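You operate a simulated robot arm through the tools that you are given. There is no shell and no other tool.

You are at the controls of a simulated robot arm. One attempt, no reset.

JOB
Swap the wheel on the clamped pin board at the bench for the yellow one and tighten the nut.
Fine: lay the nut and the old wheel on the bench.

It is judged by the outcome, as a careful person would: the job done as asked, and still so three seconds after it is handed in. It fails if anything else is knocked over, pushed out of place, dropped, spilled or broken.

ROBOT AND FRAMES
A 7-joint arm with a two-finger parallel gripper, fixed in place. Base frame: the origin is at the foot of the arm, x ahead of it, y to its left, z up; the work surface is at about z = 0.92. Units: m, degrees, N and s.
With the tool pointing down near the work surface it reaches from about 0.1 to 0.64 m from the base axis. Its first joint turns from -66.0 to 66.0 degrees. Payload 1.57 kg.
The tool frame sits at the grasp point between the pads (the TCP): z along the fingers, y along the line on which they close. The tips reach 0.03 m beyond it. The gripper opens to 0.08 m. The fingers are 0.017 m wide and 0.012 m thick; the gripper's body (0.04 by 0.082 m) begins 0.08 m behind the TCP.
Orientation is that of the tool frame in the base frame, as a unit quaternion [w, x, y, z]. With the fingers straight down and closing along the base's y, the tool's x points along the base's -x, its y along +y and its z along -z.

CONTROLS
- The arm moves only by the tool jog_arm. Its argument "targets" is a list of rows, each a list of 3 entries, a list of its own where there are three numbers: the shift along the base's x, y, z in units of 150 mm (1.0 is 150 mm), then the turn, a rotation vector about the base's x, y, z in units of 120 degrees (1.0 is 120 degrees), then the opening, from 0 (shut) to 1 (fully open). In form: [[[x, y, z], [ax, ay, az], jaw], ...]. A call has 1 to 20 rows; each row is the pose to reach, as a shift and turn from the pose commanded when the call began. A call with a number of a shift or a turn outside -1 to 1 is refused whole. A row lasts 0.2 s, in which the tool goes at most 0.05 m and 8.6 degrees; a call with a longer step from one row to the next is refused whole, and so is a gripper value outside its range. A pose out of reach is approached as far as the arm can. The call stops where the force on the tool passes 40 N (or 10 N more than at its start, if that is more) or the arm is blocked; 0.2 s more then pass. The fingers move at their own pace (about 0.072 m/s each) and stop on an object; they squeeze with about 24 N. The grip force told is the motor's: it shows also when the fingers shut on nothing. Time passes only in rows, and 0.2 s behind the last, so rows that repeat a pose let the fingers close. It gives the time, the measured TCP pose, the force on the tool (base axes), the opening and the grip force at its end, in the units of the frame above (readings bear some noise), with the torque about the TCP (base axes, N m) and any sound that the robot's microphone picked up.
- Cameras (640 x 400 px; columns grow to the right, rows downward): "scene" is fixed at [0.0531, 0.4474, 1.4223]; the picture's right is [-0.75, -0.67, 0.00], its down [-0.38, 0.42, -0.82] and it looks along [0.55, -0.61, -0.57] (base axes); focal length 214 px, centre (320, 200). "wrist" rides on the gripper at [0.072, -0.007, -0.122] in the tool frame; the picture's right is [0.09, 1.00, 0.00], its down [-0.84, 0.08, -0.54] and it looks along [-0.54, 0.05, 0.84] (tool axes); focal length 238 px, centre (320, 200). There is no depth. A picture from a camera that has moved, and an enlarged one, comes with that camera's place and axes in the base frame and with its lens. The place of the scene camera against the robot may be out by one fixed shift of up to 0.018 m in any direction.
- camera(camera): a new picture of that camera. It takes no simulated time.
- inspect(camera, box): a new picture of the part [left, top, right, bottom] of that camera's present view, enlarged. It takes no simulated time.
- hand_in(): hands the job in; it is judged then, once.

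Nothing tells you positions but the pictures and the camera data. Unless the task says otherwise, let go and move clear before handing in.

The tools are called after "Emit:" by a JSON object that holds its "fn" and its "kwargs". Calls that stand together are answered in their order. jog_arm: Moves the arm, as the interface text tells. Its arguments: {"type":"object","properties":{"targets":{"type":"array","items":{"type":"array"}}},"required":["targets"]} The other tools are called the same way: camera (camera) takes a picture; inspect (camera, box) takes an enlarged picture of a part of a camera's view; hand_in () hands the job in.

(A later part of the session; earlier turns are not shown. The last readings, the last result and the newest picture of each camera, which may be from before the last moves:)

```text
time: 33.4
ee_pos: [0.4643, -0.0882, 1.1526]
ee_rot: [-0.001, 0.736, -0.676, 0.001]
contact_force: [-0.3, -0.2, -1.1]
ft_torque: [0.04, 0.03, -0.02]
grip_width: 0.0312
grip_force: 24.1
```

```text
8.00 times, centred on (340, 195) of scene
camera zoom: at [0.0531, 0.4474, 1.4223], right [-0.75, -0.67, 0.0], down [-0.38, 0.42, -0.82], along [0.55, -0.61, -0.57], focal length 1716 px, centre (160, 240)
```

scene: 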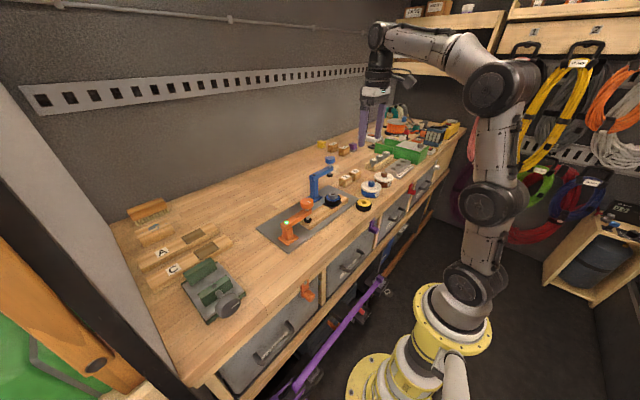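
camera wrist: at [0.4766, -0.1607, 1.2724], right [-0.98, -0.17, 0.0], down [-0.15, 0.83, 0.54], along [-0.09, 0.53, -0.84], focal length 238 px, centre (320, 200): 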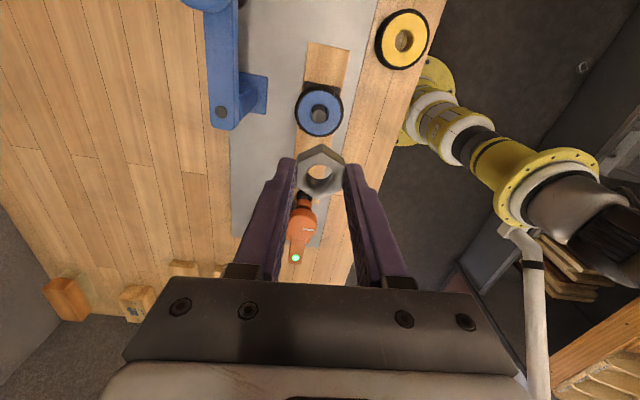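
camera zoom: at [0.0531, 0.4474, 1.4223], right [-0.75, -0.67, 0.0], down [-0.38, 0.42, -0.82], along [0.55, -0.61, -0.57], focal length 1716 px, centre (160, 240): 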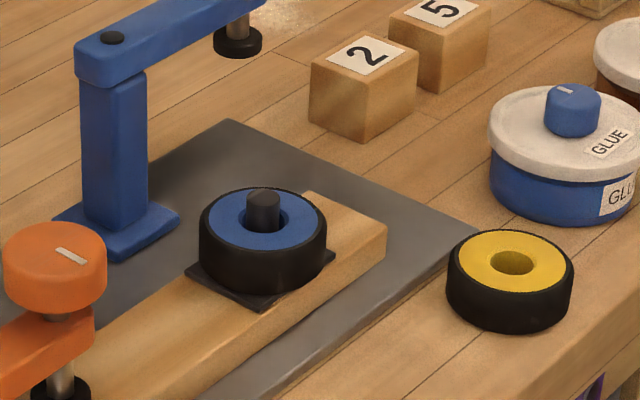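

The nut is off and the pin stands clear through the old wheel. I'll carry the nut to the free strip in front of the plate at about (0.378, 0.045), turning the jaws to close along y.

Emit:
{"fn": "jog_arm", "kwargs": {"targets": [[[-0.05, 0.08, 0], [0, 0, -0.07], 0], [[-0.1, 0.16, 0], [0, 0, -0.14], 0], [[-0.16, 0.25, 0], [0, 0, -0.21], 0], [[-0.22, 0.34, 0], [0, 0, -0.28], 0], [[-0.28, 0.43, 0], [0, 0, -0.35], 0], [[-0.34, 0.53, 0], [0, 0, -0.42], 0], [[-0.4, 0.62, 0], [0, 0, -0.49], 0], [[-0.46, 0.71, 0], [0, 0, -0.56], 0], [[-0.52, 0.8, 0], [0, 0, -0.63], 0], [[-0.55, 0.87, 0], [0, 0, -0.7], 0], [[-0.58, 0.913, 0], [0, 0, -0.77], 0], [[-0.58, 0.913, -0.2], [0, 0, -0.8], 0], [[-0.58, 0.913, -0.4], [0, 0, -0.8], 0], [[-0.58, 0.913, -0.6], [0, 0, -0.8], 0], [[-0.58, 0.913, -0.8], [0, 0, -0.8], 0], [[-0.58, 0.913, -0.95], [0, 0, -0.8], 0], [[-0.58, 0.913, -0.95], [0, 0, -0.8], 0]]}}

Emit:
{"fn": "camera", "kwargs": {"camera": "wrist"}}

Emit:
{"fn": "inspect", "kwargs": {"camera": "scene", "box": [240, 140, 400, 260]}}

```text
time: 37.0
ee_pos: [0.3769, 0.0435, 1.0104]
ee_rot: [0.0, 0.012, 1.0, 0.0]
contact_force: [-0.5, 0.2, -0.7]
ft_torque: [0.0, 0.03, -0.04]
grip_width: 0.0313
grip_force: 24.2
```

```text
taken
camera wrist: at [0.3052, 0.0373, 1.1299], right [-0.07, 1.0, 0.0], down [0.84, 0.06, 0.54], along [0.54, 0.04, -0.84], focal length 238 px, centre (320, 200)
```

wrist: 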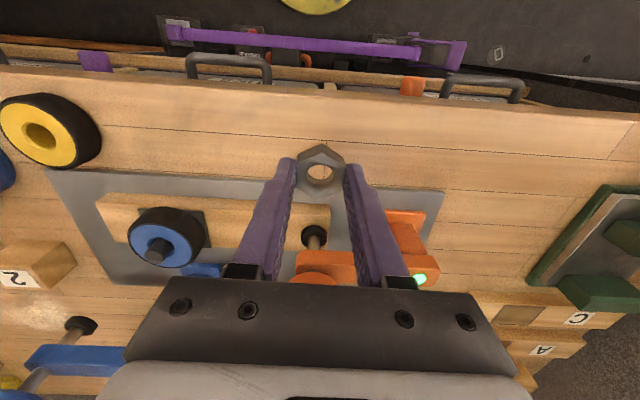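

```text
3.33 times, centred on (320, 200) of scene
camera zoom: at [0.0531, 0.4474, 1.4223], right [-0.75, -0.67, 0.0], down [-0.38, 0.42, -0.82], along [0.55, -0.61, -0.57], focal length 715 px, centre (320, 200)
```

zoom: 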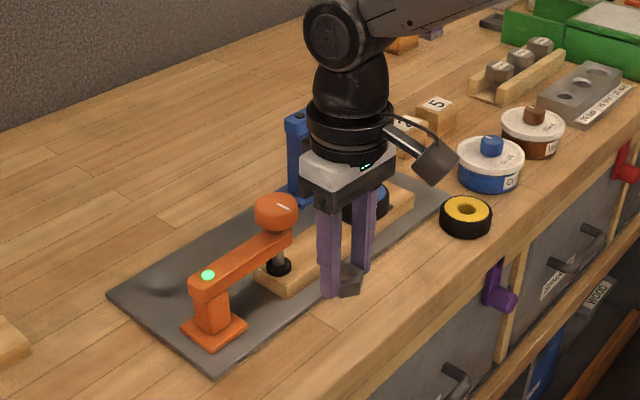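

The nut hangs above the bare wood strip. I'll lower it and feel for contact with the bench.

Emit:
{"fn": "jog_arm", "kwargs": {"targets": [[[0, 0, -0.12], [0, 0, 0], 0], [[0, 0, -0.24], [0, 0, 0], 0], [[0, 0, -0.31], [0, 0, 0], 0], [[0, 0, -0.33], [0, 0, 0], 0], [[0, 0, -0.34], [0, 0, 0], 0], [[0, 0, -0.347], [0, 0, 0], 0], [[0, 0, -0.354], [0, 0, 0], 0], [[0, 0, -0.354], [0, 0, 0], 0]]}}

Emit:
{"fn": "inspect", "kwargs": {"camera": "scene", "box": [300, 180, 350, 230]}}

Emit:
{"fn": "inspect", "kwargs": {"camera": "wrist", "box": [240, 90, 400, 210]}}

```text
time: 38.8
ee_pos: [0.3777, 0.0453, 0.9559]
ee_rot: [0.0, 0.01, 1.0, 0.001]
contact_force: [0.5, 0.5, -0.9]
ft_torque: [0.01, -0.02, 0.0]
grip_width: 0.0313
grip_force: 23.9
```

```text
8.00 times, centred on (325, 205) of scene
camera zoom: at [0.0531, 0.4474, 1.4223], right [-0.75, -0.67, 0.0], down [-0.38, 0.42, -0.82], along [0.55, -0.61, -0.57], focal length 1716 px, centre (280, 160)
```

zoom: 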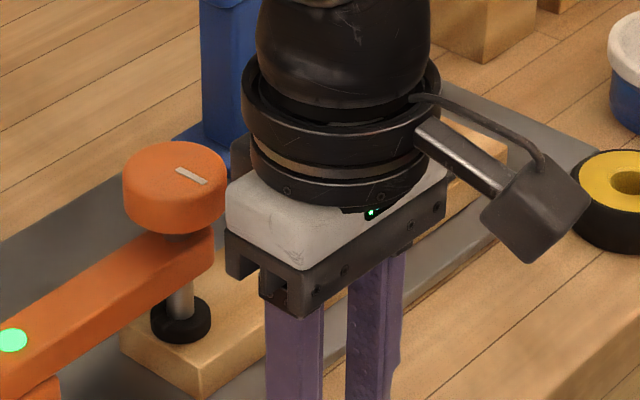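

```text
3.33 times, centred on (320, 150) of wrist
camera zoom: at [0.3065, 0.0392, 1.0767], right [-0.07, 1.0, 0.0], down [0.84, 0.06, 0.54], along [0.54, 0.04, -0.84], focal length 794 px, centre (320, 367)
```

zoom: 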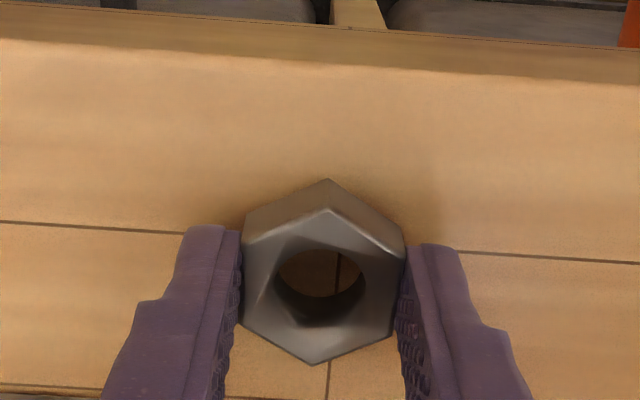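

No contact yet; I'll continue down in small steps.

Emit:
{"fn": "jog_arm", "kwargs": {"targets": [[[0, 0, -0.005], [0, 0, 0], 0], [[0, 0, -0.01], [0, 0, 0], 0], [[0, 0, -0.015], [0, 0, 0], 0], [[0, 0, -0.015], [0, 0, 0], 0]]}}

Emit:
{"fn": "inspect", "kwargs": {"camera": "scene", "box": [310, 205, 360, 245]}}

```text
time: 39.8
ee_pos: [0.3793, 0.0435, 0.9533]
ee_rot: [0.0, 0.011, 1.0, 0.0]
contact_force: [-0.8, 0.5, 1.1]
ft_torque: [-0.01, 0.01, 0.03]
grip_width: 0.0309
grip_force: 23.6
```

```text
10.00 times, centred on (335, 225) of scene
camera zoom: at [0.053, 0.4475, 1.4223], right [-0.75, -0.67, 0.0], down [-0.38, 0.42, -0.82], along [0.55, -0.61, -0.57], focal length 2145 px, centre (170, -50)
```

zoom: 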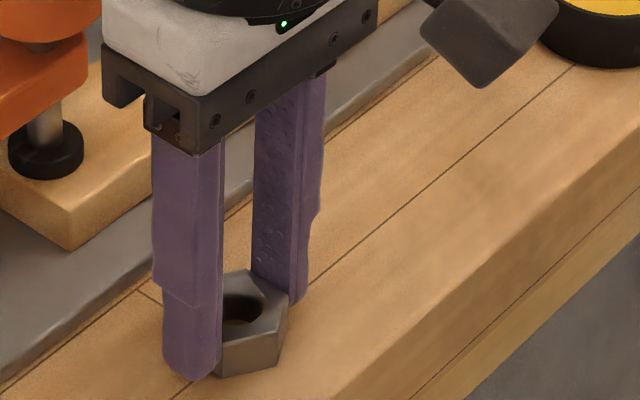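

Force changed only slightly. I'll go down a bit further to confirm contact.

Emit:
{"fn": "jog_arm", "kwargs": {"targets": [[[0, 0, -0.005], [0, 0, 0], 0], [[0, 0, -0.01], [0, 0, 0], 0], [[0, 0, -0.01], [0, 0, 0], 0]]}}

```text
time: 40.6
ee_pos: [0.3776, 0.045, 0.9536]
ee_rot: [0.001, 0.011, 1.0, 0.0]
contact_force: [-6.0, -6.8, 18.3]
ft_torque: [-0.21, 0.22, 0.02]
grip_width: 0.0311
grip_force: 23.9
```

Contact with the bench confirmed (18 N). I'll ease up 1 mm, open the jaws and rise clear.

Emit:
{"fn": "jog_arm", "kwargs": {"targets": [[[0, 0, 0.008], [0, 0, 0], 0], [[0, 0, 0.008], [0, 0, 0], 0.5], [[0, 0, 0.008], [0, 0, 0], 0.6], [[0, 0, 0.008], [0, 0, 0], 0.6], [[0, 0, 0.1], [0, 0, 0], 0.6], [[0, 0, 0.3], [0, 0, 0], 0.6], [[0, 0, 0.5], [0, 0, 0], 0.8], [[0, 0, 0.7], [0, 0, 0], 1], [[0, 0, 0.9], [0, 0, 0], 1], [[0, 0, 0.9], [0, 0, 0], 1]]}}

Emit:
{"fn": "camera", "kwargs": {"camera": "wrist"}}

Emit:
{"fn": "inspect", "kwargs": {"camera": "scene", "box": [240, 140, 400, 260]}}

Emit:
{"fn": "inspect", "kwargs": {"camera": "wrist", "box": [270, 70, 370, 150]}}

```text
time: 42.8
ee_pos: [0.3816, 0.0452, 1.0882]
ee_rot: [0.0, 0.011, 1.0, 0.0]
contact_force: [-0.6, -0.2, -0.8]
ft_torque: [0.0, -0.02, 0.0]
grip_width: 0.0799
grip_force: 0.2
```

```text
taken
camera wrist: at [0.3087, 0.0403, 1.2083], right [-0.07, 1.0, 0.0], down [0.84, 0.06, 0.54], along [0.54, 0.04, -0.84], focal length 238 px, centre (320, 200)
```

wrist: 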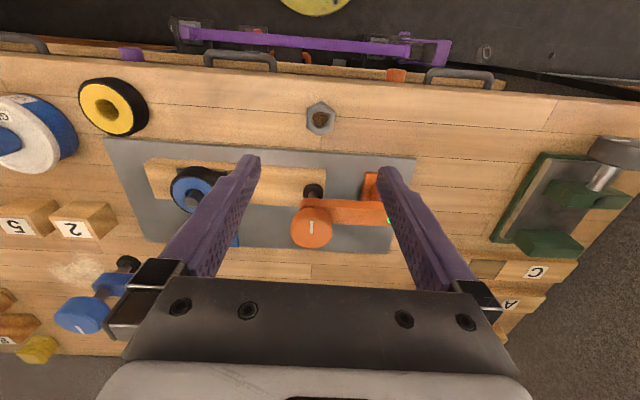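

```text
3.33 times, centred on (320, 200) of scene
camera zoom: at [0.0531, 0.4474, 1.4223], right [-0.75, -0.67, 0.0], down [-0.38, 0.42, -0.82], along [0.55, -0.61, -0.57], focal length 715 px, centre (320, 200)
```

zoom: 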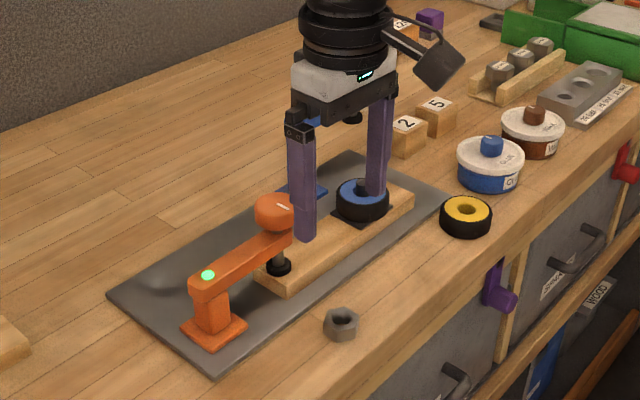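

```text
5.00 times, centred on (320, 110) of wrist
camera zoom: at [0.3087, 0.0403, 1.2083], right [-0.07, 1.0, 0.0], down [0.84, 0.06, 0.54], along [0.54, 0.04, -0.84], focal length 1192 px, centre (320, 650)
```

zoom: 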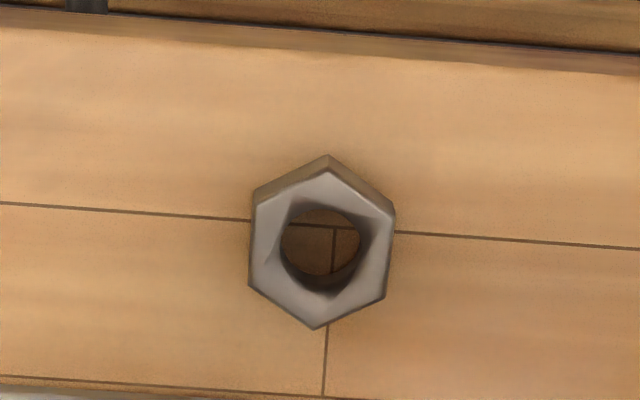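

The nut lies flat at about (0.378, 0.045). Next I'll move over the old wheel at (0.465, -0.092) with open jaws and lower around its tyre.

Emit:
{"fn": "jog_arm", "kwargs": {"targets": [[[0, -0.2, 0], [0, 0, 0], 1], [[0, -0.45, 0], [0, 0, 0], 1], [[0.1, -0.7, 0], [0, 0, 0], 1], [[0.3, -0.913, 0], [0, 0, 0], 1], [[0.5, -0.913, 0], [0, 0, 0], 1], [[0.58, -0.913, -0.15], [0, 0, 0], 1], [[0.58, -0.913, -0.35], [0, 0, 0], 1], [[0.58, -0.913, -0.45], [0, 0, 0], 1], [[0.58, -0.913, -0.45], [0, 0, 0], 1]]}}

Emit:
{"fn": "inspect", "kwargs": {"camera": "wrist", "box": [220, 80, 420, 230]}}

Emit:
{"fn": "inspect", "kwargs": {"camera": "scene", "box": [300, 160, 380, 220]}}

```text
time: 44.8
ee_pos: [0.4642, -0.0924, 1.02]
ee_rot: [0.0, 0.011, 1.0, 0.0]
contact_force: [0.2, 0.0, -0.2]
ft_torque: [-0.04, 0.0, -0.02]
grip_width: 0.08
grip_force: 0.1
```

```text
2.67 times, centred on (320, 155) of wrist
camera zoom: at [0.3922, -0.0967, 1.1406], right [-0.07, 1.0, 0.0], down [0.84, 0.06, 0.54], along [0.54, 0.04, -0.84], focal length 636 px, centre (320, 320)
```

zoom: 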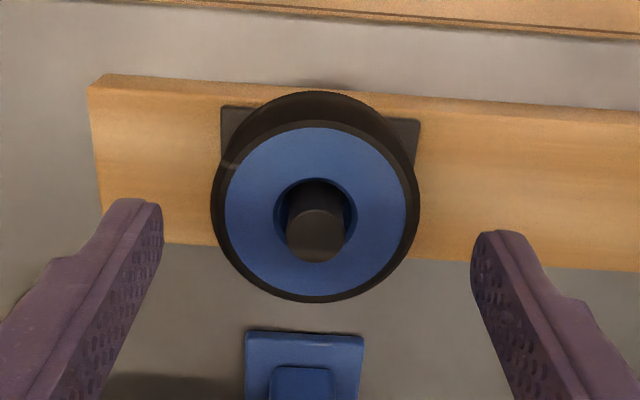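

```text
6.67 times, centred on (340, 190) of scene
camera zoom: at [0.0531, 0.4474, 1.4223], right [-0.75, -0.67, 0.0], down [-0.38, 0.42, -0.82], along [0.55, -0.61, -0.57], focal length 1430 px, centre (187, 267)
```

zoom: 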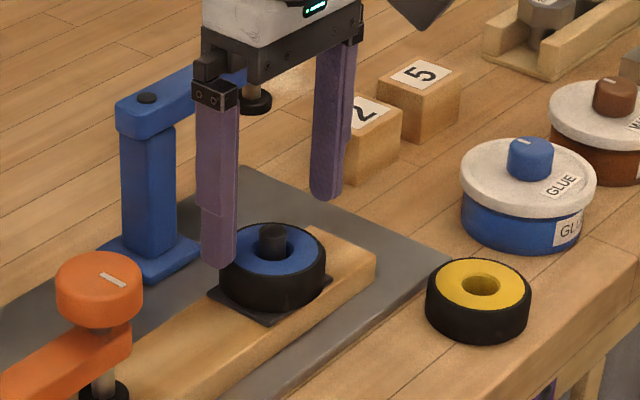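

The wheel is well centred between the jaws and the pin stands about 12 mm proud of the hub. I'll lower around the tyre and close gently.

Emit:
{"fn": "jog_arm", "kwargs": {"targets": [[[0, 0, -0.08], [0, 0, 0], 1], [[0, 0, -0.16], [0, 0, 0], 1], [[0, 0, -0.2], [0, 0, 0], 1], [[0, 0, -0.213], [0, 0, 0], 1], [[0, 0, -0.213], [0, 0, 0], 0.7], [[0, 0, -0.213], [0, 0, 0], 0.5], [[0, 0, -0.213], [0, 0, 0], 0.3], [[0, 0, -0.213], [0, 0, 0], 0.3]]}}

Emit:
{"fn": "inspect", "kwargs": {"camera": "wrist", "box": [220, 80, 420, 230]}}

Emit:
{"fn": "inspect", "kwargs": {"camera": "scene", "box": [300, 160, 380, 220]}}

```text
time: 46.6
ee_pos: [0.4644, -0.0921, 0.9886]
ee_rot: [0.0, 0.011, 1.0, 0.0]
contact_force: [0.7, -0.5, 0.0]
ft_torque: [0.01, -0.03, 0.02]
grip_width: 0.0591
grip_force: 24.1
```

```text
2.67 times, centred on (320, 155) of wrist
camera zoom: at [0.3932, -0.0968, 1.1088], right [-0.07, 1.0, 0.0], down [0.84, 0.06, 0.54], along [0.54, 0.04, -0.84], focal length 636 px, centre (320, 320)
```

zoom: 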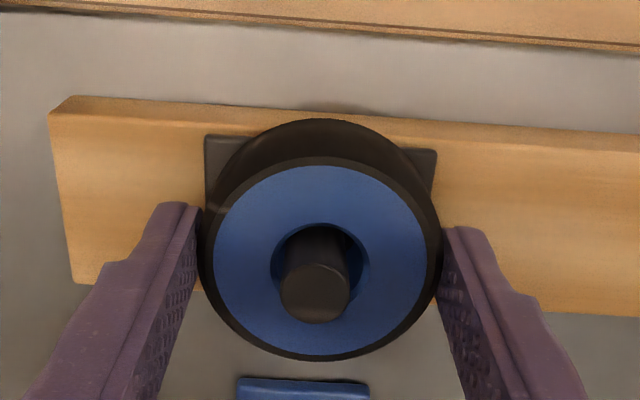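

```text
6.67 times, centred on (340, 190) of scene
camera zoom: at [0.0531, 0.4474, 1.4223], right [-0.75, -0.67, 0.0], down [-0.38, 0.42, -0.82], along [0.55, -0.61, -0.57], focal length 1430 px, centre (187, 267)
```

zoom: 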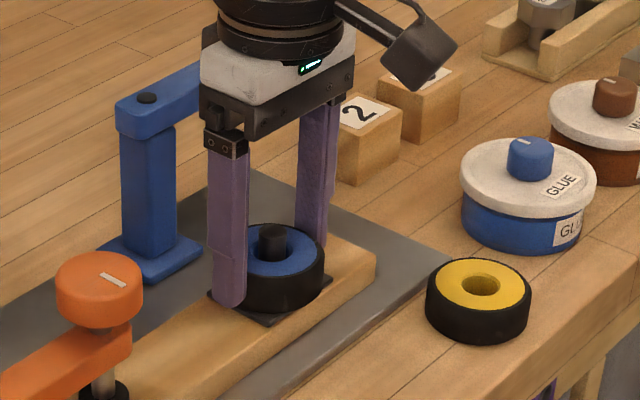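

The wheel is gripped (59 mm) with no side load. I'll lift it slowly straight off the pin.

Emit:
{"fn": "jog_arm", "kwargs": {"targets": [[[0, 0, 0.02], [0, 0, 0], 0], [[0, 0, 0.05], [0, 0, 0], 0], [[0, 0, 0.1], [0, 0, 0], 0], [[0, 0, 0.17], [0, 0, 0], 0], [[0, 0, 0.25], [0, 0, 0], 0], [[0, 0, 0.4], [0, 0, 0], 0], [[0, 0, 0.55], [0, 0, 0], 0], [[0, 0, 0.55], [0, 0, 0], 0]]}}

Emit:
{"fn": "inspect", "kwargs": {"camera": "wrist", "box": [220, 80, 420, 230]}}

Emit:
{"fn": "inspect", "kwargs": {"camera": "scene", "box": [300, 160, 380, 220]}}

```text
time: 48.4
ee_pos: [0.4641, -0.0896, 1.0702]
ee_rot: [0.0, 0.01, 1.0, 0.0]
contact_force: [0.1, 0.3, -0.7]
ft_torque: [0.0, -0.02, 0.0]
grip_width: 0.0588
grip_force: 23.9
```

```text
2.67 times, centred on (320, 155) of wrist
camera zoom: at [0.3923, -0.0964, 1.19], right [-0.07, 1.0, 0.0], down [0.84, 0.06, 0.54], along [0.54, 0.04, -0.84], focal length 636 px, centre (320, 320)
```

zoom: 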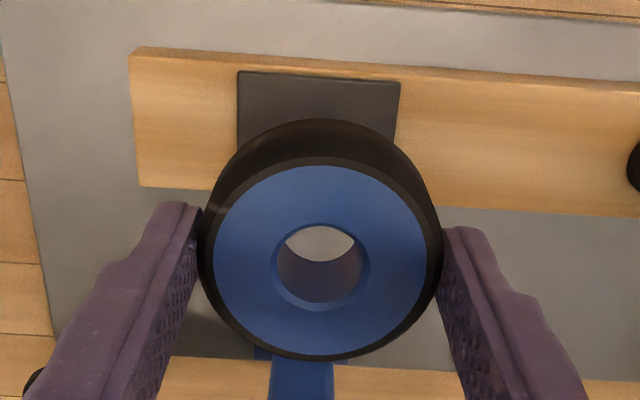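

```text
6.67 times, centred on (340, 190) of scene
camera zoom: at [0.0531, 0.4474, 1.4223], right [-0.75, -0.67, 0.0], down [-0.38, 0.42, -0.82], along [0.55, -0.61, -0.57], focal length 1430 px, centre (187, 267)
```

zoom: 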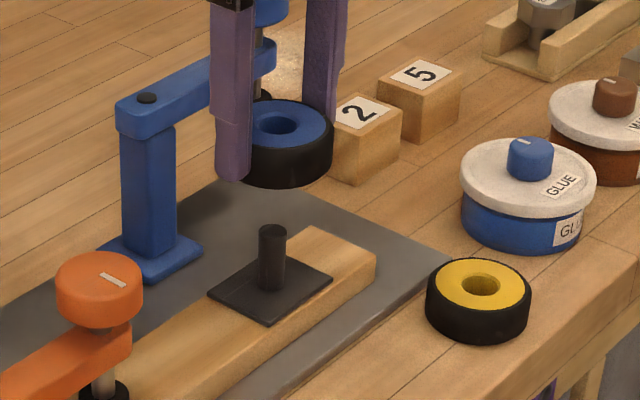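

The wheel is off, leaving the pin on its dark base plate. I'll set the wheel down on the bare strip at about (0.376, -0.055), between the nut and the yellow wheel.

Emit:
{"fn": "jog_arm", "kwargs": {"targets": [[[-0.15, 0.06, 0], [0, 0, 0], 0], [[-0.3, 0.12, 0], [0, 0, 0], 0], [[-0.45, 0.18, 0], [0, 0, 0], 0], [[-0.593, 0.247, 0], [0, 0, 0], 0], [[-0.593, 0.247, -0.2], [0, 0, 0], 0], [[-0.593, 0.247, -0.4], [0, 0, 0], 0], [[-0.593, 0.247, -0.55], [0, 0, 0], 0], [[-0.593, 0.247, -0.65], [0, 0, 0], 0], [[-0.593, 0.247, -0.69], [0, 0, 0], 0], [[-0.593, 0.247, -0.7], [0, 0, 0], 0], [[-0.593, 0.247, -0.7], [0, 0, 0], 0]]}}

Emit:
{"fn": "inspect", "kwargs": {"camera": "wrist", "box": [220, 60, 420, 230]}}

Emit:
{"fn": "inspect", "kwargs": {"camera": "scene", "box": [300, 180, 380, 240]}}

```text
time: 50.8
ee_pos: [0.3766, -0.0553, 0.966]
ee_rot: [-0.001, 0.011, 1.0, 0.0]
contact_force: [-0.1, 0.3, -0.5]
ft_torque: [-0.06, 0.02, 0.0]
grip_width: 0.0591
grip_force: 24.0
```

```text
2.35 times, centred on (320, 145) of wrist
camera zoom: at [0.3045, -0.06, 1.0862], right [-0.07, 1.0, 0.0], down [0.84, 0.06, 0.54], along [0.54, 0.04, -0.84], focal length 561 px, centre (320, 329)
```

zoom: 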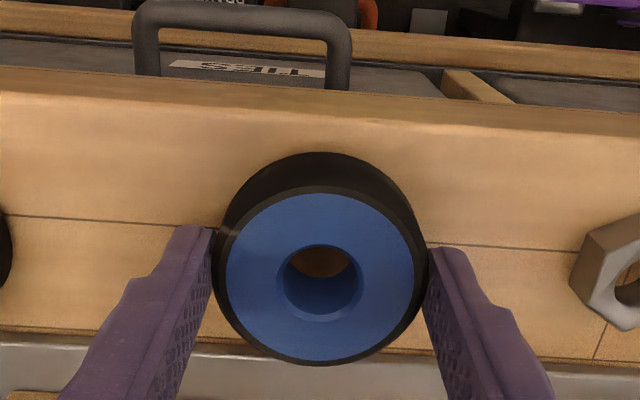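

```text
6.67 times, centred on (340, 210) of scene
camera zoom: at [0.0531, 0.4474, 1.4223], right [-0.75, -0.67, 0.0], down [-0.38, 0.42, -0.82], along [0.55, -0.61, -0.57], focal length 1430 px, centre (187, 133)
```

zoom: 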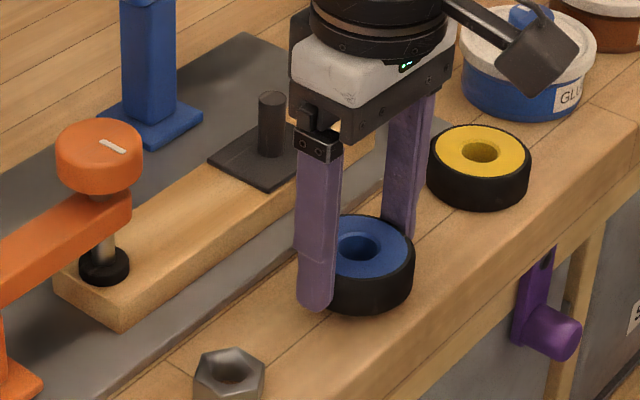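

The wheel hangs over the strip with clearance to both the plate and the edge. I'll lower it to contact.

Emit:
{"fn": "jog_arm", "kwargs": {"targets": [[[0, 0, -0.015], [0, 0, 0], 0], [[0, 0, -0.03], [0, 0, 0], 0], [[0, 0, -0.04], [0, 0, 0], 0], [[0, 0, -0.05], [0, 0, 0], 0], [[0, 0, -0.05], [0, 0, 0], 0]]}}

```text
time: 52.0
ee_pos: [0.3761, -0.0552, 0.9585]
ee_rot: [-0.001, 0.011, 1.0, 0.0]
contact_force: [0.2, 0.8, -1.0]
ft_torque: [-0.06, -0.02, -0.02]
grip_width: 0.0591
grip_force: 23.7
```

Emit:
{"fn": "jog_arm", "kwargs": {"targets": [[[0, 0, -0.007], [0, 0, 0], 0], [[0, 0, -0.014], [0, 0, 0], 0], [[0, 0, -0.02], [0, 0, 0], 0], [[0, 0, -0.02], [0, 0, 0], 0]]}}

```text
time: 53.0
ee_pos: [0.3762, -0.0553, 0.9573]
ee_rot: [0.0, 0.01, 1.0, 0.0]
contact_force: [-3.8, 0.2, 14.1]
ft_torque: [0.18, 0.3, 0.0]
grip_width: 0.0592
grip_force: 24.3
```

Contact made (14 N). I'll ease up, open and rise, then look at the yellow wheel.

Emit:
{"fn": "jog_arm", "kwargs": {"targets": [[[0, 0, 0.01], [0, 0, 0], 0], [[0, 0, 0.01], [0, 0, 0], 0.8], [[0, 0, 0.01], [0, 0, 0], 1], [[0, 0, 0.01], [0, 0, 0], 1], [[0, 0, 0.1], [0, 0, 0], 1], [[0, 0, 0.25], [0, 0, 0], 1], [[0, 0, 0.45], [0, 0, 0], 1], [[0, 0, 0.65], [0, 0, 0], 1], [[0, -0.25, 0.65], [0, 0, 0], 1], [[0.01, -0.5, 0.65], [0, 0, 0], 1], [[0.02, -0.75, 0.65], [0, 0, 0], 1], [[0.02, -0.84, 0.65], [0, 0, 0], 1], [[0.02, -0.84, 0.65], [0, 0, 0], 1]]}}

Emit:
{"fn": "camera", "kwargs": {"camera": "wrist"}}

Emit:
{"fn": "inspect", "kwargs": {"camera": "wrist", "box": [220, 60, 420, 230]}}

Emit:
{"fn": "inspect", "kwargs": {"camera": "scene", "box": [300, 170, 400, 240]}}

```text
time: 55.8
ee_pos: [0.3775, -0.1798, 1.0528]
ee_rot: [0.0, 0.01, 1.0, 0.0]
contact_force: [-0.3, 0.0, 0.8]
ft_torque: [0.0, 0.0, 0.04]
grip_width: 0.0799
grip_force: 0.0
```

```text
taken
camera wrist: at [0.3056, -0.1849, 1.1732], right [-0.07, 1.0, 0.0], down [0.84, 0.06, 0.54], along [0.54, 0.04, -0.84], focal length 238 px, centre (320, 200)
```

wrist: 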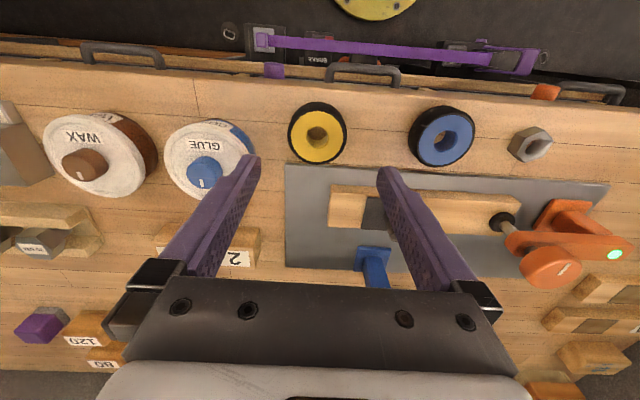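

```text
2.35 times, centred on (320, 145) of wrist
camera zoom: at [0.3056, -0.1849, 1.1732], right [-0.07, 1.0, 0.0], down [0.84, 0.06, 0.54], along [0.54, 0.04, -0.84], focal length 561 px, centre (320, 329)
```

zoom: 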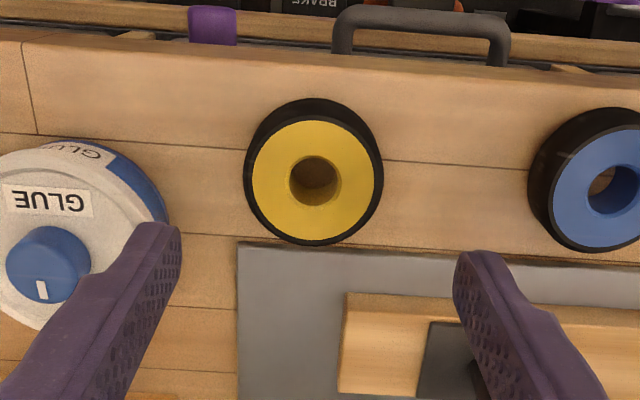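

```text
5.71 times, centred on (350, 205) of scene
camera zoom: at [0.0531, 0.4474, 1.4223], right [-0.75, -0.67, 0.0], down [-0.38, 0.42, -0.82], along [0.55, -0.61, -0.57], focal length 1226 px, centre (149, 171)
```

zoom: 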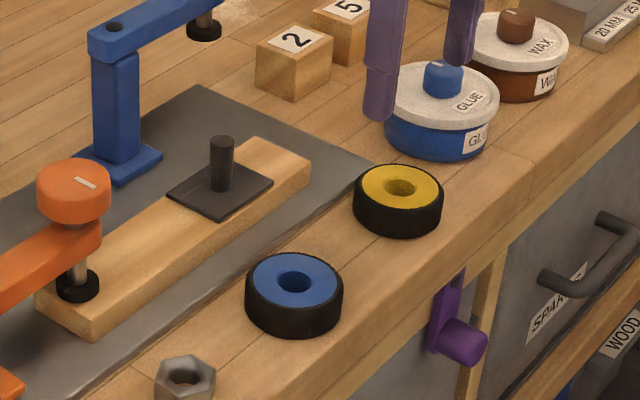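

The old wheel and nut lie safely on the strip. The yellow wheel is at about (0.381, -0.184) with a 36 mm gap to the glue jar, so gripping along y is fine. I'll lower around it, pausing to check.

Emit:
{"fn": "jog_arm", "kwargs": {"targets": [[[0.013, -0.02, -0.05], [0, 0, 0], 0.95], [[0.013, -0.02, -0.15], [0, 0, 0], 0.95], [[0.013, -0.02, -0.25], [0, 0, 0], 0.95], [[0.013, -0.02, -0.35], [0, 0, 0], 0.95], [[0.013, -0.02, -0.42], [0, 0, 0], 0.95], [[0.013, -0.02, -0.42], [0, 0, 0], 0.95]]}}

Emit:
{"fn": "inspect", "kwargs": {"camera": "wrist", "box": [220, 60, 420, 230]}}

Emit:
{"fn": "inspect", "kwargs": {"camera": "scene", "box": [310, 170, 410, 240]}}

```text
time: 57.2
ee_pos: [0.3791, -0.1851, 0.9892]
ee_rot: [0.0, 0.011, 1.0, -0.001]
contact_force: [-0.2, -0.1, 0.3]
ft_torque: [0.01, 0.0, -0.02]
grip_width: 0.076
grip_force: 0.1
```

```text
2.35 times, centred on (320, 145) of wrist
camera zoom: at [0.3073, -0.1896, 1.1093], right [-0.07, 1.0, 0.0], down [0.84, 0.06, 0.54], along [0.54, 0.04, -0.84], focal length 561 px, centre (320, 329)
```

zoom: 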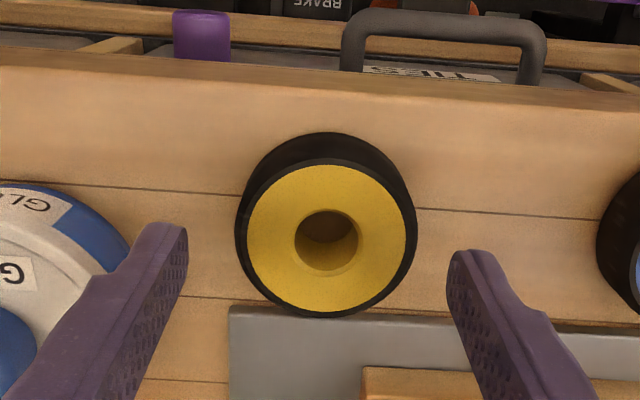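

```text
5.71 times, centred on (360, 205) of scene
camera zoom: at [0.0531, 0.4474, 1.4223], right [-0.75, -0.67, 0.0], down [-0.38, 0.42, -0.82], along [0.55, -0.61, -0.57], focal length 1226 px, centre (91, 171)
```

zoom: 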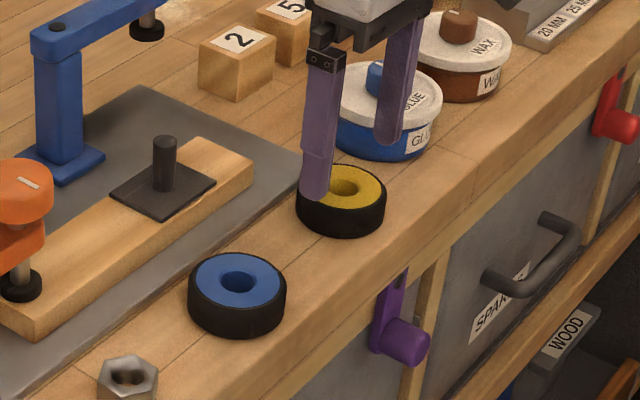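

The wheel is about 2 mm toward +y of centre. I'll correct that, lower and close.

Emit:
{"fn": "jog_arm", "kwargs": {"targets": [[[0.003, 0.012, -0.07], [0, 0, 0], 0.95], [[0.003, 0.012, -0.14], [0, 0, 0], 0.95], [[0.003, 0.012, -0.19], [0, 0, 0], 0.95], [[0.003, 0.012, -0.215], [0, 0, 0], 0.95], [[0.003, 0.012, -0.215], [0, 0, 0], 0.7], [[0.003, 0.012, -0.215], [0, 0, 0], 0.5], [[0.003, 0.012, -0.215], [0, 0, 0], 0.0], [[0.003, 0.012, -0.215], [0, 0, 0], 0.0]]}}

Emit:
{"fn": "inspect", "kwargs": {"camera": "wrist", "box": [220, 60, 420, 230]}}

Emit:
{"fn": "inspect", "kwargs": {"camera": "scene", "box": [310, 170, 410, 240]}}

```text
time: 59.0
ee_pos: [0.3815, -0.1821, 0.9572]
ee_rot: [0.0, 0.009, 1.0, 0.0]
contact_force: [0.2, 0.0, 1.8]
ft_torque: [0.0, 0.01, 0.0]
grip_width: 0.0592
grip_force: 24.3
```

```text
2.35 times, centred on (320, 145) of wrist
camera zoom: at [0.3085, -0.1871, 1.0783], right [-0.07, 1.0, 0.0], down [0.84, 0.06, 0.54], along [0.54, 0.04, -0.84], focal length 561 px, centre (320, 329)
```

zoom: 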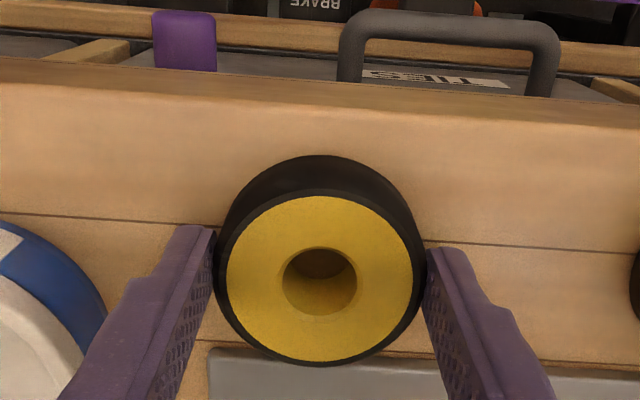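

```text
5.71 times, centred on (360, 205) of scene
camera zoom: at [0.0531, 0.4474, 1.4224], right [-0.75, -0.67, 0.0], down [-0.38, 0.42, -0.82], along [0.55, -0.61, -0.57], focal length 1226 px, centre (91, 171)
```

zoom: 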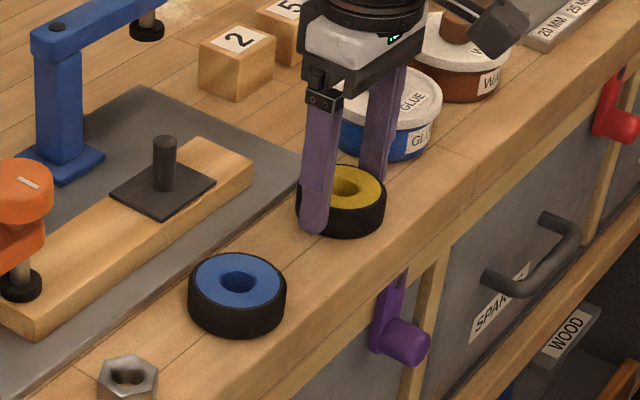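

The yellow wheel is gripped with the same fit (59 mm) as the old one. I'll lift it, carry it over the pin, and check alignment before lowering.

Emit:
{"fn": "jog_arm", "kwargs": {"targets": [[[0, 0, 0.05], [0, 0, 0], 0], [[0, 0, 0.2], [0, 0, 0], 0], [[0, 0, 0.4], [0, 0, 0], 0], [[0, 0, 0.6], [0, 0, 0], 0], [[0, 0, 0.75], [0, 0, 0], 0], [[0.15, 0.15, 0.75], [0, 0, 0], 0], [[0.3, 0.3, 0.75], [0, 0, 0], 0], [[0.45, 0.45, 0.75], [0, 0, 0], 0], [[0.557, 0.601, 0.75], [0, 0, 0], 0], [[0.557, 0.601, 0.65], [0, 0, 0], 0], [[0.557, 0.601, 0.57], [0, 0, 0], 0], [[0.557, 0.601, 0.57], [0, 0, 0], 0]]}}

Emit:
{"fn": "inspect", "kwargs": {"camera": "wrist", "box": [220, 60, 420, 230]}}

Emit:
{"fn": "inspect", "kwargs": {"camera": "scene", "box": [300, 160, 380, 220]}}

```text
time: 61.6
ee_pos: [0.4648, -0.0899, 1.0425]
ee_rot: [0.0, 0.01, 1.0, 0.0]
contact_force: [-0.1, 0.4, -0.1]
ft_torque: [0.02, -0.04, 0.02]
grip_width: 0.0592
grip_force: 24.1
```

```text
2.35 times, centred on (320, 145) of wrist
camera zoom: at [0.3928, -0.0952, 1.1636], right [-0.07, 1.0, 0.0], down [0.84, 0.06, 0.54], along [0.54, 0.04, -0.84], focal length 561 px, centre (320, 329)
```

zoom: 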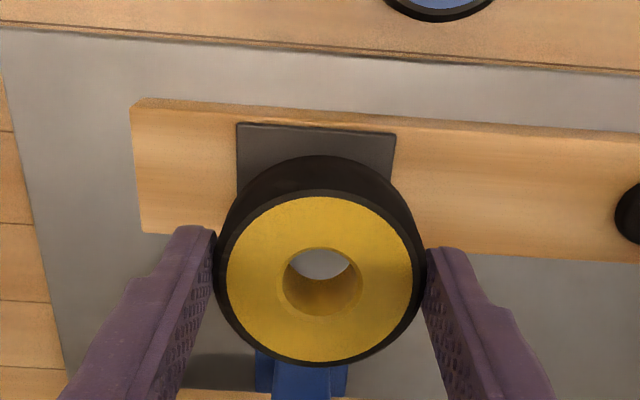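

```text
6.67 times, centred on (340, 190) of scene
camera zoom: at [0.0531, 0.4474, 1.4223], right [-0.75, -0.67, 0.0], down [-0.38, 0.42, -0.82], along [0.55, -0.61, -0.57], focal length 1430 px, centre (187, 267)
```

zoom: 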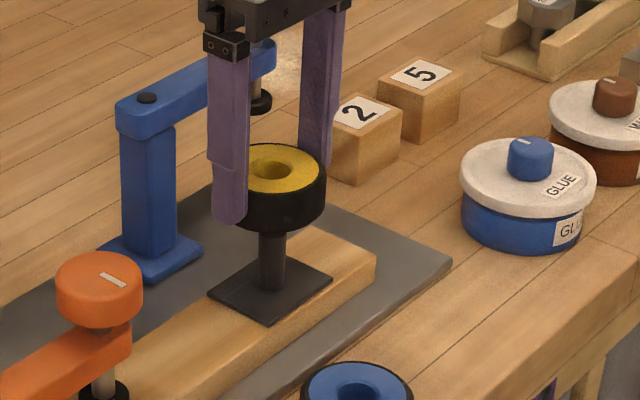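

The wheel is centred over the pin in both views. I'll lower it gradually, watching the forces.

Emit:
{"fn": "jog_arm", "kwargs": {"targets": [[[0, 0, -0.05], [0, 0, 0], 0], [[0, 0, -0.1], [0, 0, 0], 0], [[0, 0, -0.14], [0, 0, 0], 0], [[0, 0, -0.18], [0, 0, 0], 0], [[0, 0, -0.18], [0, 0, 0], 0]]}}

Emit:
{"fn": "inspect", "kwargs": {"camera": "wrist", "box": [220, 60, 420, 230]}}

Emit:
{"fn": "inspect", "kwargs": {"camera": "scene", "box": [300, 160, 380, 220]}}

```text
time: 62.8
ee_pos: [0.4639, -0.0913, 1.0161]
ee_rot: [0.0, 0.01, 1.0, 0.0]
contact_force: [0.5, -0.7, -1.4]
ft_torque: [-0.01, -0.01, -0.01]
grip_width: 0.0591
grip_force: 24.2
```

```text
2.35 times, centred on (320, 145) of wrist
camera zoom: at [0.392, -0.0953, 1.1361], right [-0.07, 1.0, 0.0], down [0.84, 0.06, 0.54], along [0.54, 0.04, -0.84], focal length 561 px, centre (320, 329)
```

zoom: 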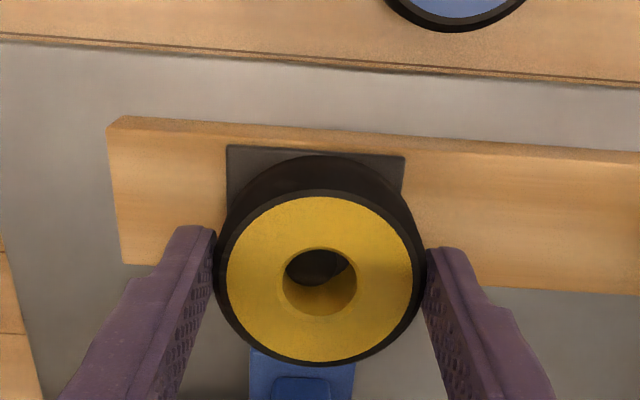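

```text
6.67 times, centred on (340, 190) of scene
camera zoom: at [0.0531, 0.4474, 1.4223], right [-0.75, -0.67, 0.0], down [-0.38, 0.42, -0.82], along [0.55, -0.61, -0.57], focal length 1430 px, centre (187, 267)
```

zoom: 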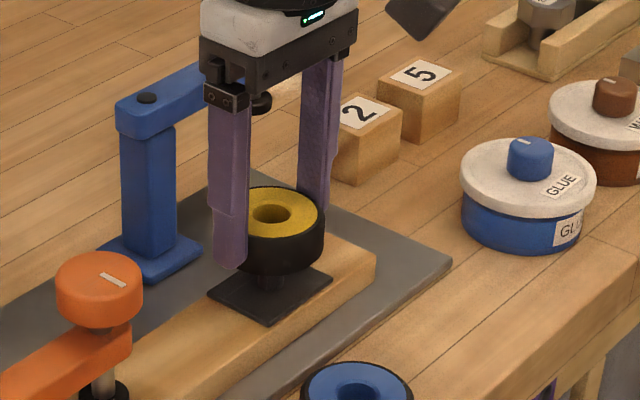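

The pin is entering the bore with no contact force. Continuing down to the seat.

Emit:
{"fn": "jog_arm", "kwargs": {"targets": [[[0, 0, -0.05], [0, 0, 0], 0], [[0, 0, -0.1], [0, 0, 0], 0], [[0, 0, -0.15], [0, 0, 0], 0], [[0, 0, -0.17], [0, 0, 0], 0], [[0, 0, -0.18], [0, 0, 0], 0], [[0, 0, -0.187], [0, 0, 0], 0], [[0, 0, -0.187], [0, 0, 0], 0]]}}

Emit:
{"fn": "inspect", "kwargs": {"camera": "scene", "box": [300, 160, 380, 220]}}

```text
time: 64.4
ee_pos: [0.4653, -0.0917, 0.9899]
ee_rot: [0.002, 0.012, 1.0, -0.001]
contact_force: [-2.4, -0.6, 12.9]
ft_torque: [0.09, 0.34, 0.05]
grip_width: 0.0593
grip_force: 24.3
```

```text
6.67 times, centred on (340, 190) of scene
camera zoom: at [0.0528, 0.4474, 1.4224], right [-0.75, -0.67, 0.0], down [-0.38, 0.42, -0.82], along [0.55, -0.61, -0.57], focal length 1430 px, centre (187, 267)
```

zoom: 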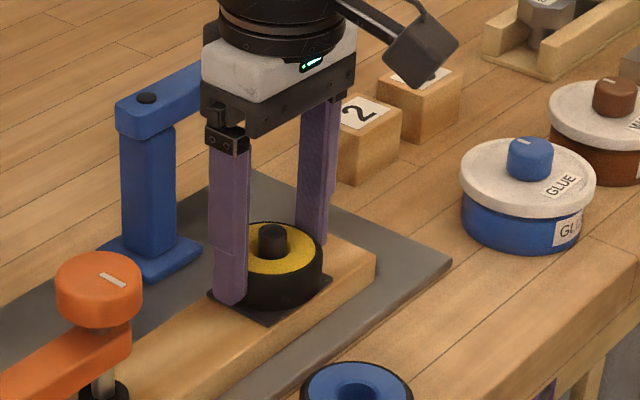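

The wheel is seated on the base (13 N). I'll ease up, release, and rise to check it.

Emit:
{"fn": "jog_arm", "kwargs": {"targets": [[[0, 0, 0.008], [0, 0, 0], 0], [[0, 0, 0.008], [0, 0, 0], 0.8], [[0, 0, 0.008], [0, 0, 0], 1], [[0, 0, 0.008], [0, 0, 0], 1], [[0, 0, 0.1], [0, 0, 0], 1], [[0, 0, 0.25], [0, 0, 0], 1], [[0, 0, 0.45], [0, 0, 0], 1], [[0, 0, 0.6], [0, 0, 0], 1], [[0, 0, 0.6], [0, 0, 0], 1]]}}

Emit:
{"fn": "inspect", "kwargs": {"camera": "wrist", "box": [220, 60, 420, 230]}}

Emit:
{"fn": "inspect", "kwargs": {"camera": "scene", "box": [310, 170, 370, 220]}}

```text
time: 66.4
ee_pos: [0.4639, -0.0927, 1.0792]
ee_rot: [0.0, 0.012, 1.0, 0.0]
contact_force: [-0.3, 0.9, 0.7]
ft_torque: [-0.02, 0.01, -0.02]
grip_width: 0.08
grip_force: 0.2
```

```text
2.35 times, centred on (320, 145) of wrist
camera zoom: at [0.3918, -0.097, 1.1987], right [-0.07, 1.0, 0.0], down [0.84, 0.06, 0.54], along [0.54, 0.04, -0.84], focal length 561 px, centre (320, 329)
```

zoom: 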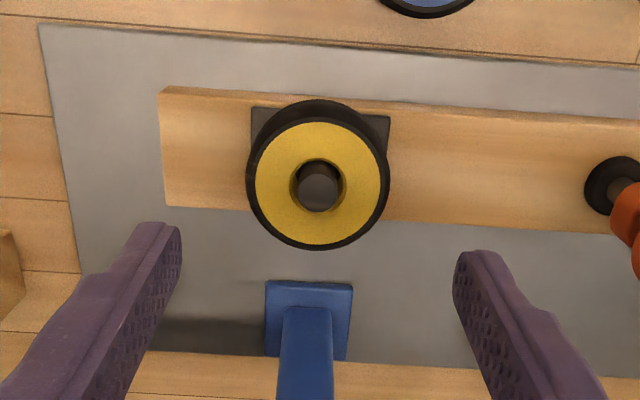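

```text
8.00 times, centred on (340, 195) of scene
camera zoom: at [0.0531, 0.4474, 1.4223], right [-0.75, -0.67, 0.0], down [-0.38, 0.42, -0.82], along [0.55, -0.61, -0.57], focal length 1716 px, centre (160, 240)
```

zoom: 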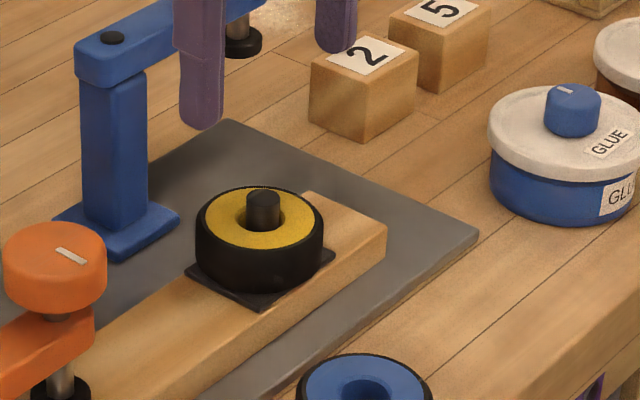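

The yellow wheel is seated on the pin. Now I'll go back to the nut with the same jaw angle it was released at.

Emit:
{"fn": "jog_arm", "kwargs": {"targets": [[[-0.15, 0, 0], [0, 0, 0], 1], [[-0.35, 0.1, 0], [0, 0, 0], 1], [[-0.5, 0.3, 0], [0, 0, 0], 1], [[-0.58, 0.55, 0], [0, 0, 0], 0.8], [[-0.58, 0.8, 0], [0, 0, 0], 0.7], [[-0.58, 0.913, 0], [0, 0, 0], 0.7], [[-0.58, 0.913, -0.2], [0, 0, 0], 0.7], [[-0.58, 0.913, -0.4], [0, 0, 0], 0.7], [[-0.58, 0.913, -0.55], [0, 0, 0], 0.7], [[-0.58, 0.913, -0.55], [0, 0, 0], 0.7]]}}

Emit:
{"fn": "inspect", "kwargs": {"camera": "wrist", "box": [240, 90, 400, 210]}}

```text
time: 68.6
ee_pos: [0.3768, 0.0468, 0.9961]
ee_rot: [0.0, 0.01, 1.0, 0.0]
contact_force: [0.8, -0.2, -0.5]
ft_torque: [0.01, 0.02, 0.0]
grip_width: 0.0562
grip_force: 0.0
```

```text
3.33 times, centred on (320, 150) of wrist
camera zoom: at [0.3045, 0.0411, 1.1158], right [-0.07, 1.0, 0.0], down [0.84, 0.06, 0.54], along [0.54, 0.04, -0.84], focal length 794 px, centre (320, 367)
```

zoom: 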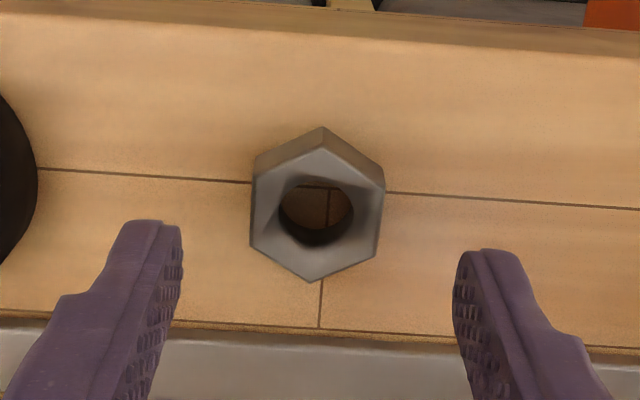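

The nut is centred between the jaws. I'll lower, grip and lift it.

Emit:
{"fn": "jog_arm", "kwargs": {"targets": [[[0, 0, -0.1], [0, 0, 0], 0.7], [[0, 0, -0.2], [0, 0, 0], 0.7], [[0, 0, -0.25], [0, 0, 0], 0.7], [[0, 0, -0.264], [0, 0, 0], 0.7], [[0, 0, -0.264], [0, 0, 0], 0.5], [[0, 0, -0.264], [0, 0, 0], 0.3], [[0, 0, -0.264], [0, 0, 0], 0], [[0, 0, -0.264], [0, 0, 0], 0]]}}

Emit:
{"fn": "inspect", "kwargs": {"camera": "wrist", "box": [240, 90, 400, 210]}}

Emit:
{"fn": "inspect", "kwargs": {"camera": "scene", "box": [310, 205, 360, 245]}}

```text
time: 70.4
ee_pos: [0.3775, 0.045, 0.9569]
ee_rot: [0.0, 0.01, 1.0, 0.0]
contact_force: [0.3, 1.0, 0.6]
ft_torque: [0.01, 0.02, 0.02]
grip_width: 0.0312
grip_force: 24.5
```

```text
3.33 times, centred on (320, 150) of wrist
camera zoom: at [0.3056, 0.0399, 1.0774], right [-0.07, 1.0, 0.0], down [0.84, 0.06, 0.54], along [0.54, 0.04, -0.84], focal length 794 px, centre (320, 367)
```

zoom: 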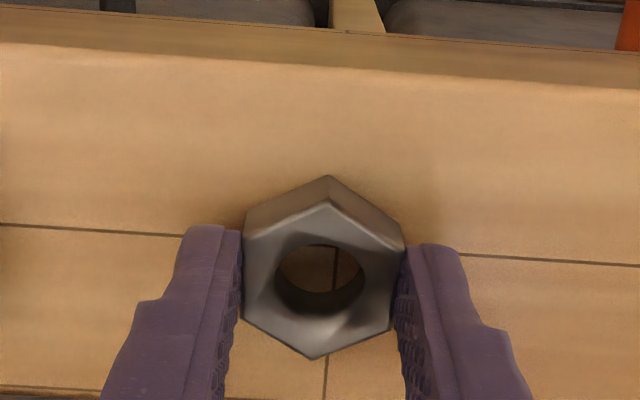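

```text
10.00 times, centred on (335, 225) of scene
camera zoom: at [0.0531, 0.4474, 1.4223], right [-0.75, -0.67, 0.0], down [-0.38, 0.42, -0.82], along [0.55, -0.61, -0.57], focal length 2145 px, centre (170, -50)
```

zoom: 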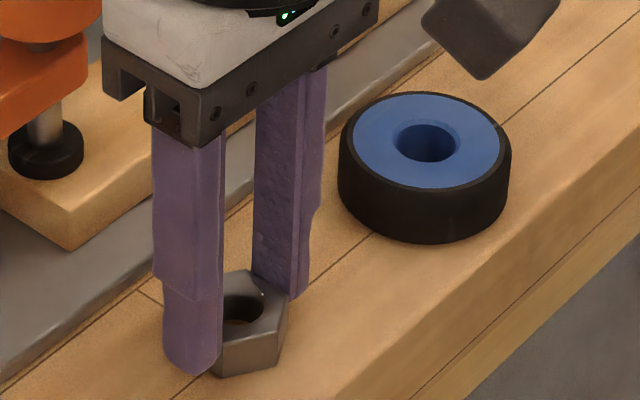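

The nut is gripped. I'll lift it, move back over the pin, and turn the wrist to about +119° so I have a long clockwise stroke available.

Emit:
{"fn": "jog_arm", "kwargs": {"targets": [[[0, 0, 0.1], [0, 0, 0], 0], [[0, 0, 0.3], [0, 0, 0], 0], [[0, 0, 0.5], [0, 0, 0], 0], [[0, 0, 0.7], [0, 0, 0.065], 0], [[0, -0.15, 0.8], [0, 0, 0.13], 0], [[0, -0.3, 0.8], [0, 0, 0.2], 0], [[0, -0.45, 0.8], [0, 0, 0.27], 0], [[0, -0.6, 0.8], [0, 0, 0.34], 0], [[0, -0.75, 0.8], [0, 0, 0.41], 0], [[0, -0.913, 0.8], [0, 0, 0.48], 0], [[0.12, -0.913, 0.8], [0, 0, 0.55], 0], [[0.24, -0.913, 0.8], [0, 0, 0.62], 0], [[0.36, -0.913, 0.8], [0, 0, 0.69], 0], [[0.48, -0.913, 0.8], [0, 0, 0.76], 0], [[0.58, -0.913, 0.8], [0, 0, 0.83], 0], [[0.58, -0.913, 0.8], [0, 0, 0.9], 0], [[0.58, -0.913, 0.8], [0, 0, 0.97], 0], [[0.58, -0.913, 0.7], [0, 0, 1.0], 0], [[0.58, -0.913, 0.6], [0, 0, 1.0], 0], [[0.58, -0.913, 0.6], [0, 0, 1.0], 0]]}}

Emit:
{"fn": "inspect", "kwargs": {"camera": "wrist", "box": [240, 90, 400, 210]}}

Emit:
{"fn": "inspect", "kwargs": {"camera": "scene", "box": [300, 160, 380, 220]}}

```text
time: 74.6
ee_pos: [0.4661, -0.093, 1.0439]
ee_rot: [0.001, 0.861, -0.509, 0.001]
contact_force: [-0.7, -0.2, -0.2]
ft_torque: [0.01, 0.02, 0.0]
grip_width: 0.0313
grip_force: 24.0
```

```text
3.33 times, centred on (320, 150) of wrist
camera zoom: at [0.5056, -0.1524, 1.1651], right [-0.83, -0.56, 0.0], down [-0.47, 0.7, 0.54], along [-0.3, 0.45, -0.84], focal length 794 px, centre (320, 367)
```

zoom: 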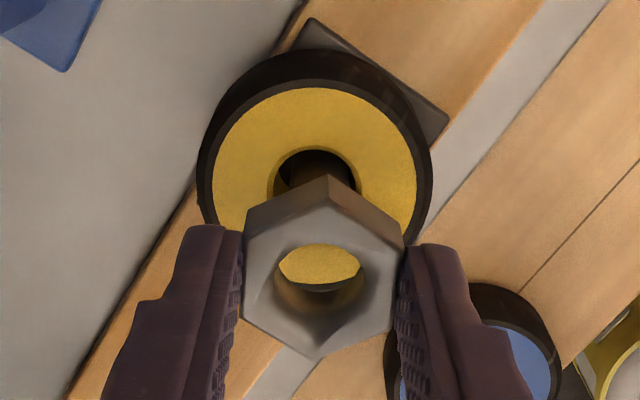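

```text
6.67 times, centred on (340, 190) of scene
camera zoom: at [0.0531, 0.4474, 1.4223], right [-0.75, -0.67, 0.0], down [-0.38, 0.42, -0.82], along [0.55, -0.61, -0.57], focal length 1430 px, centre (187, 267)
```

zoom: 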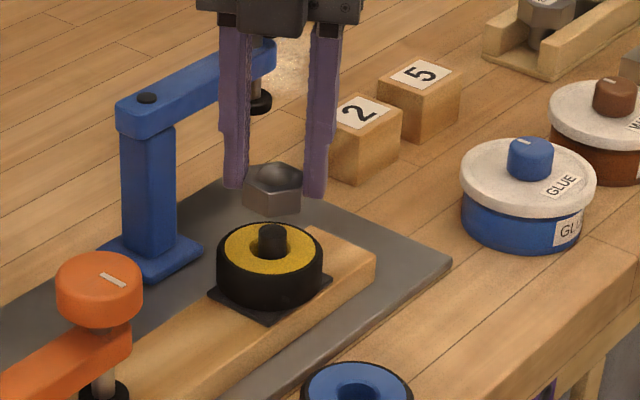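

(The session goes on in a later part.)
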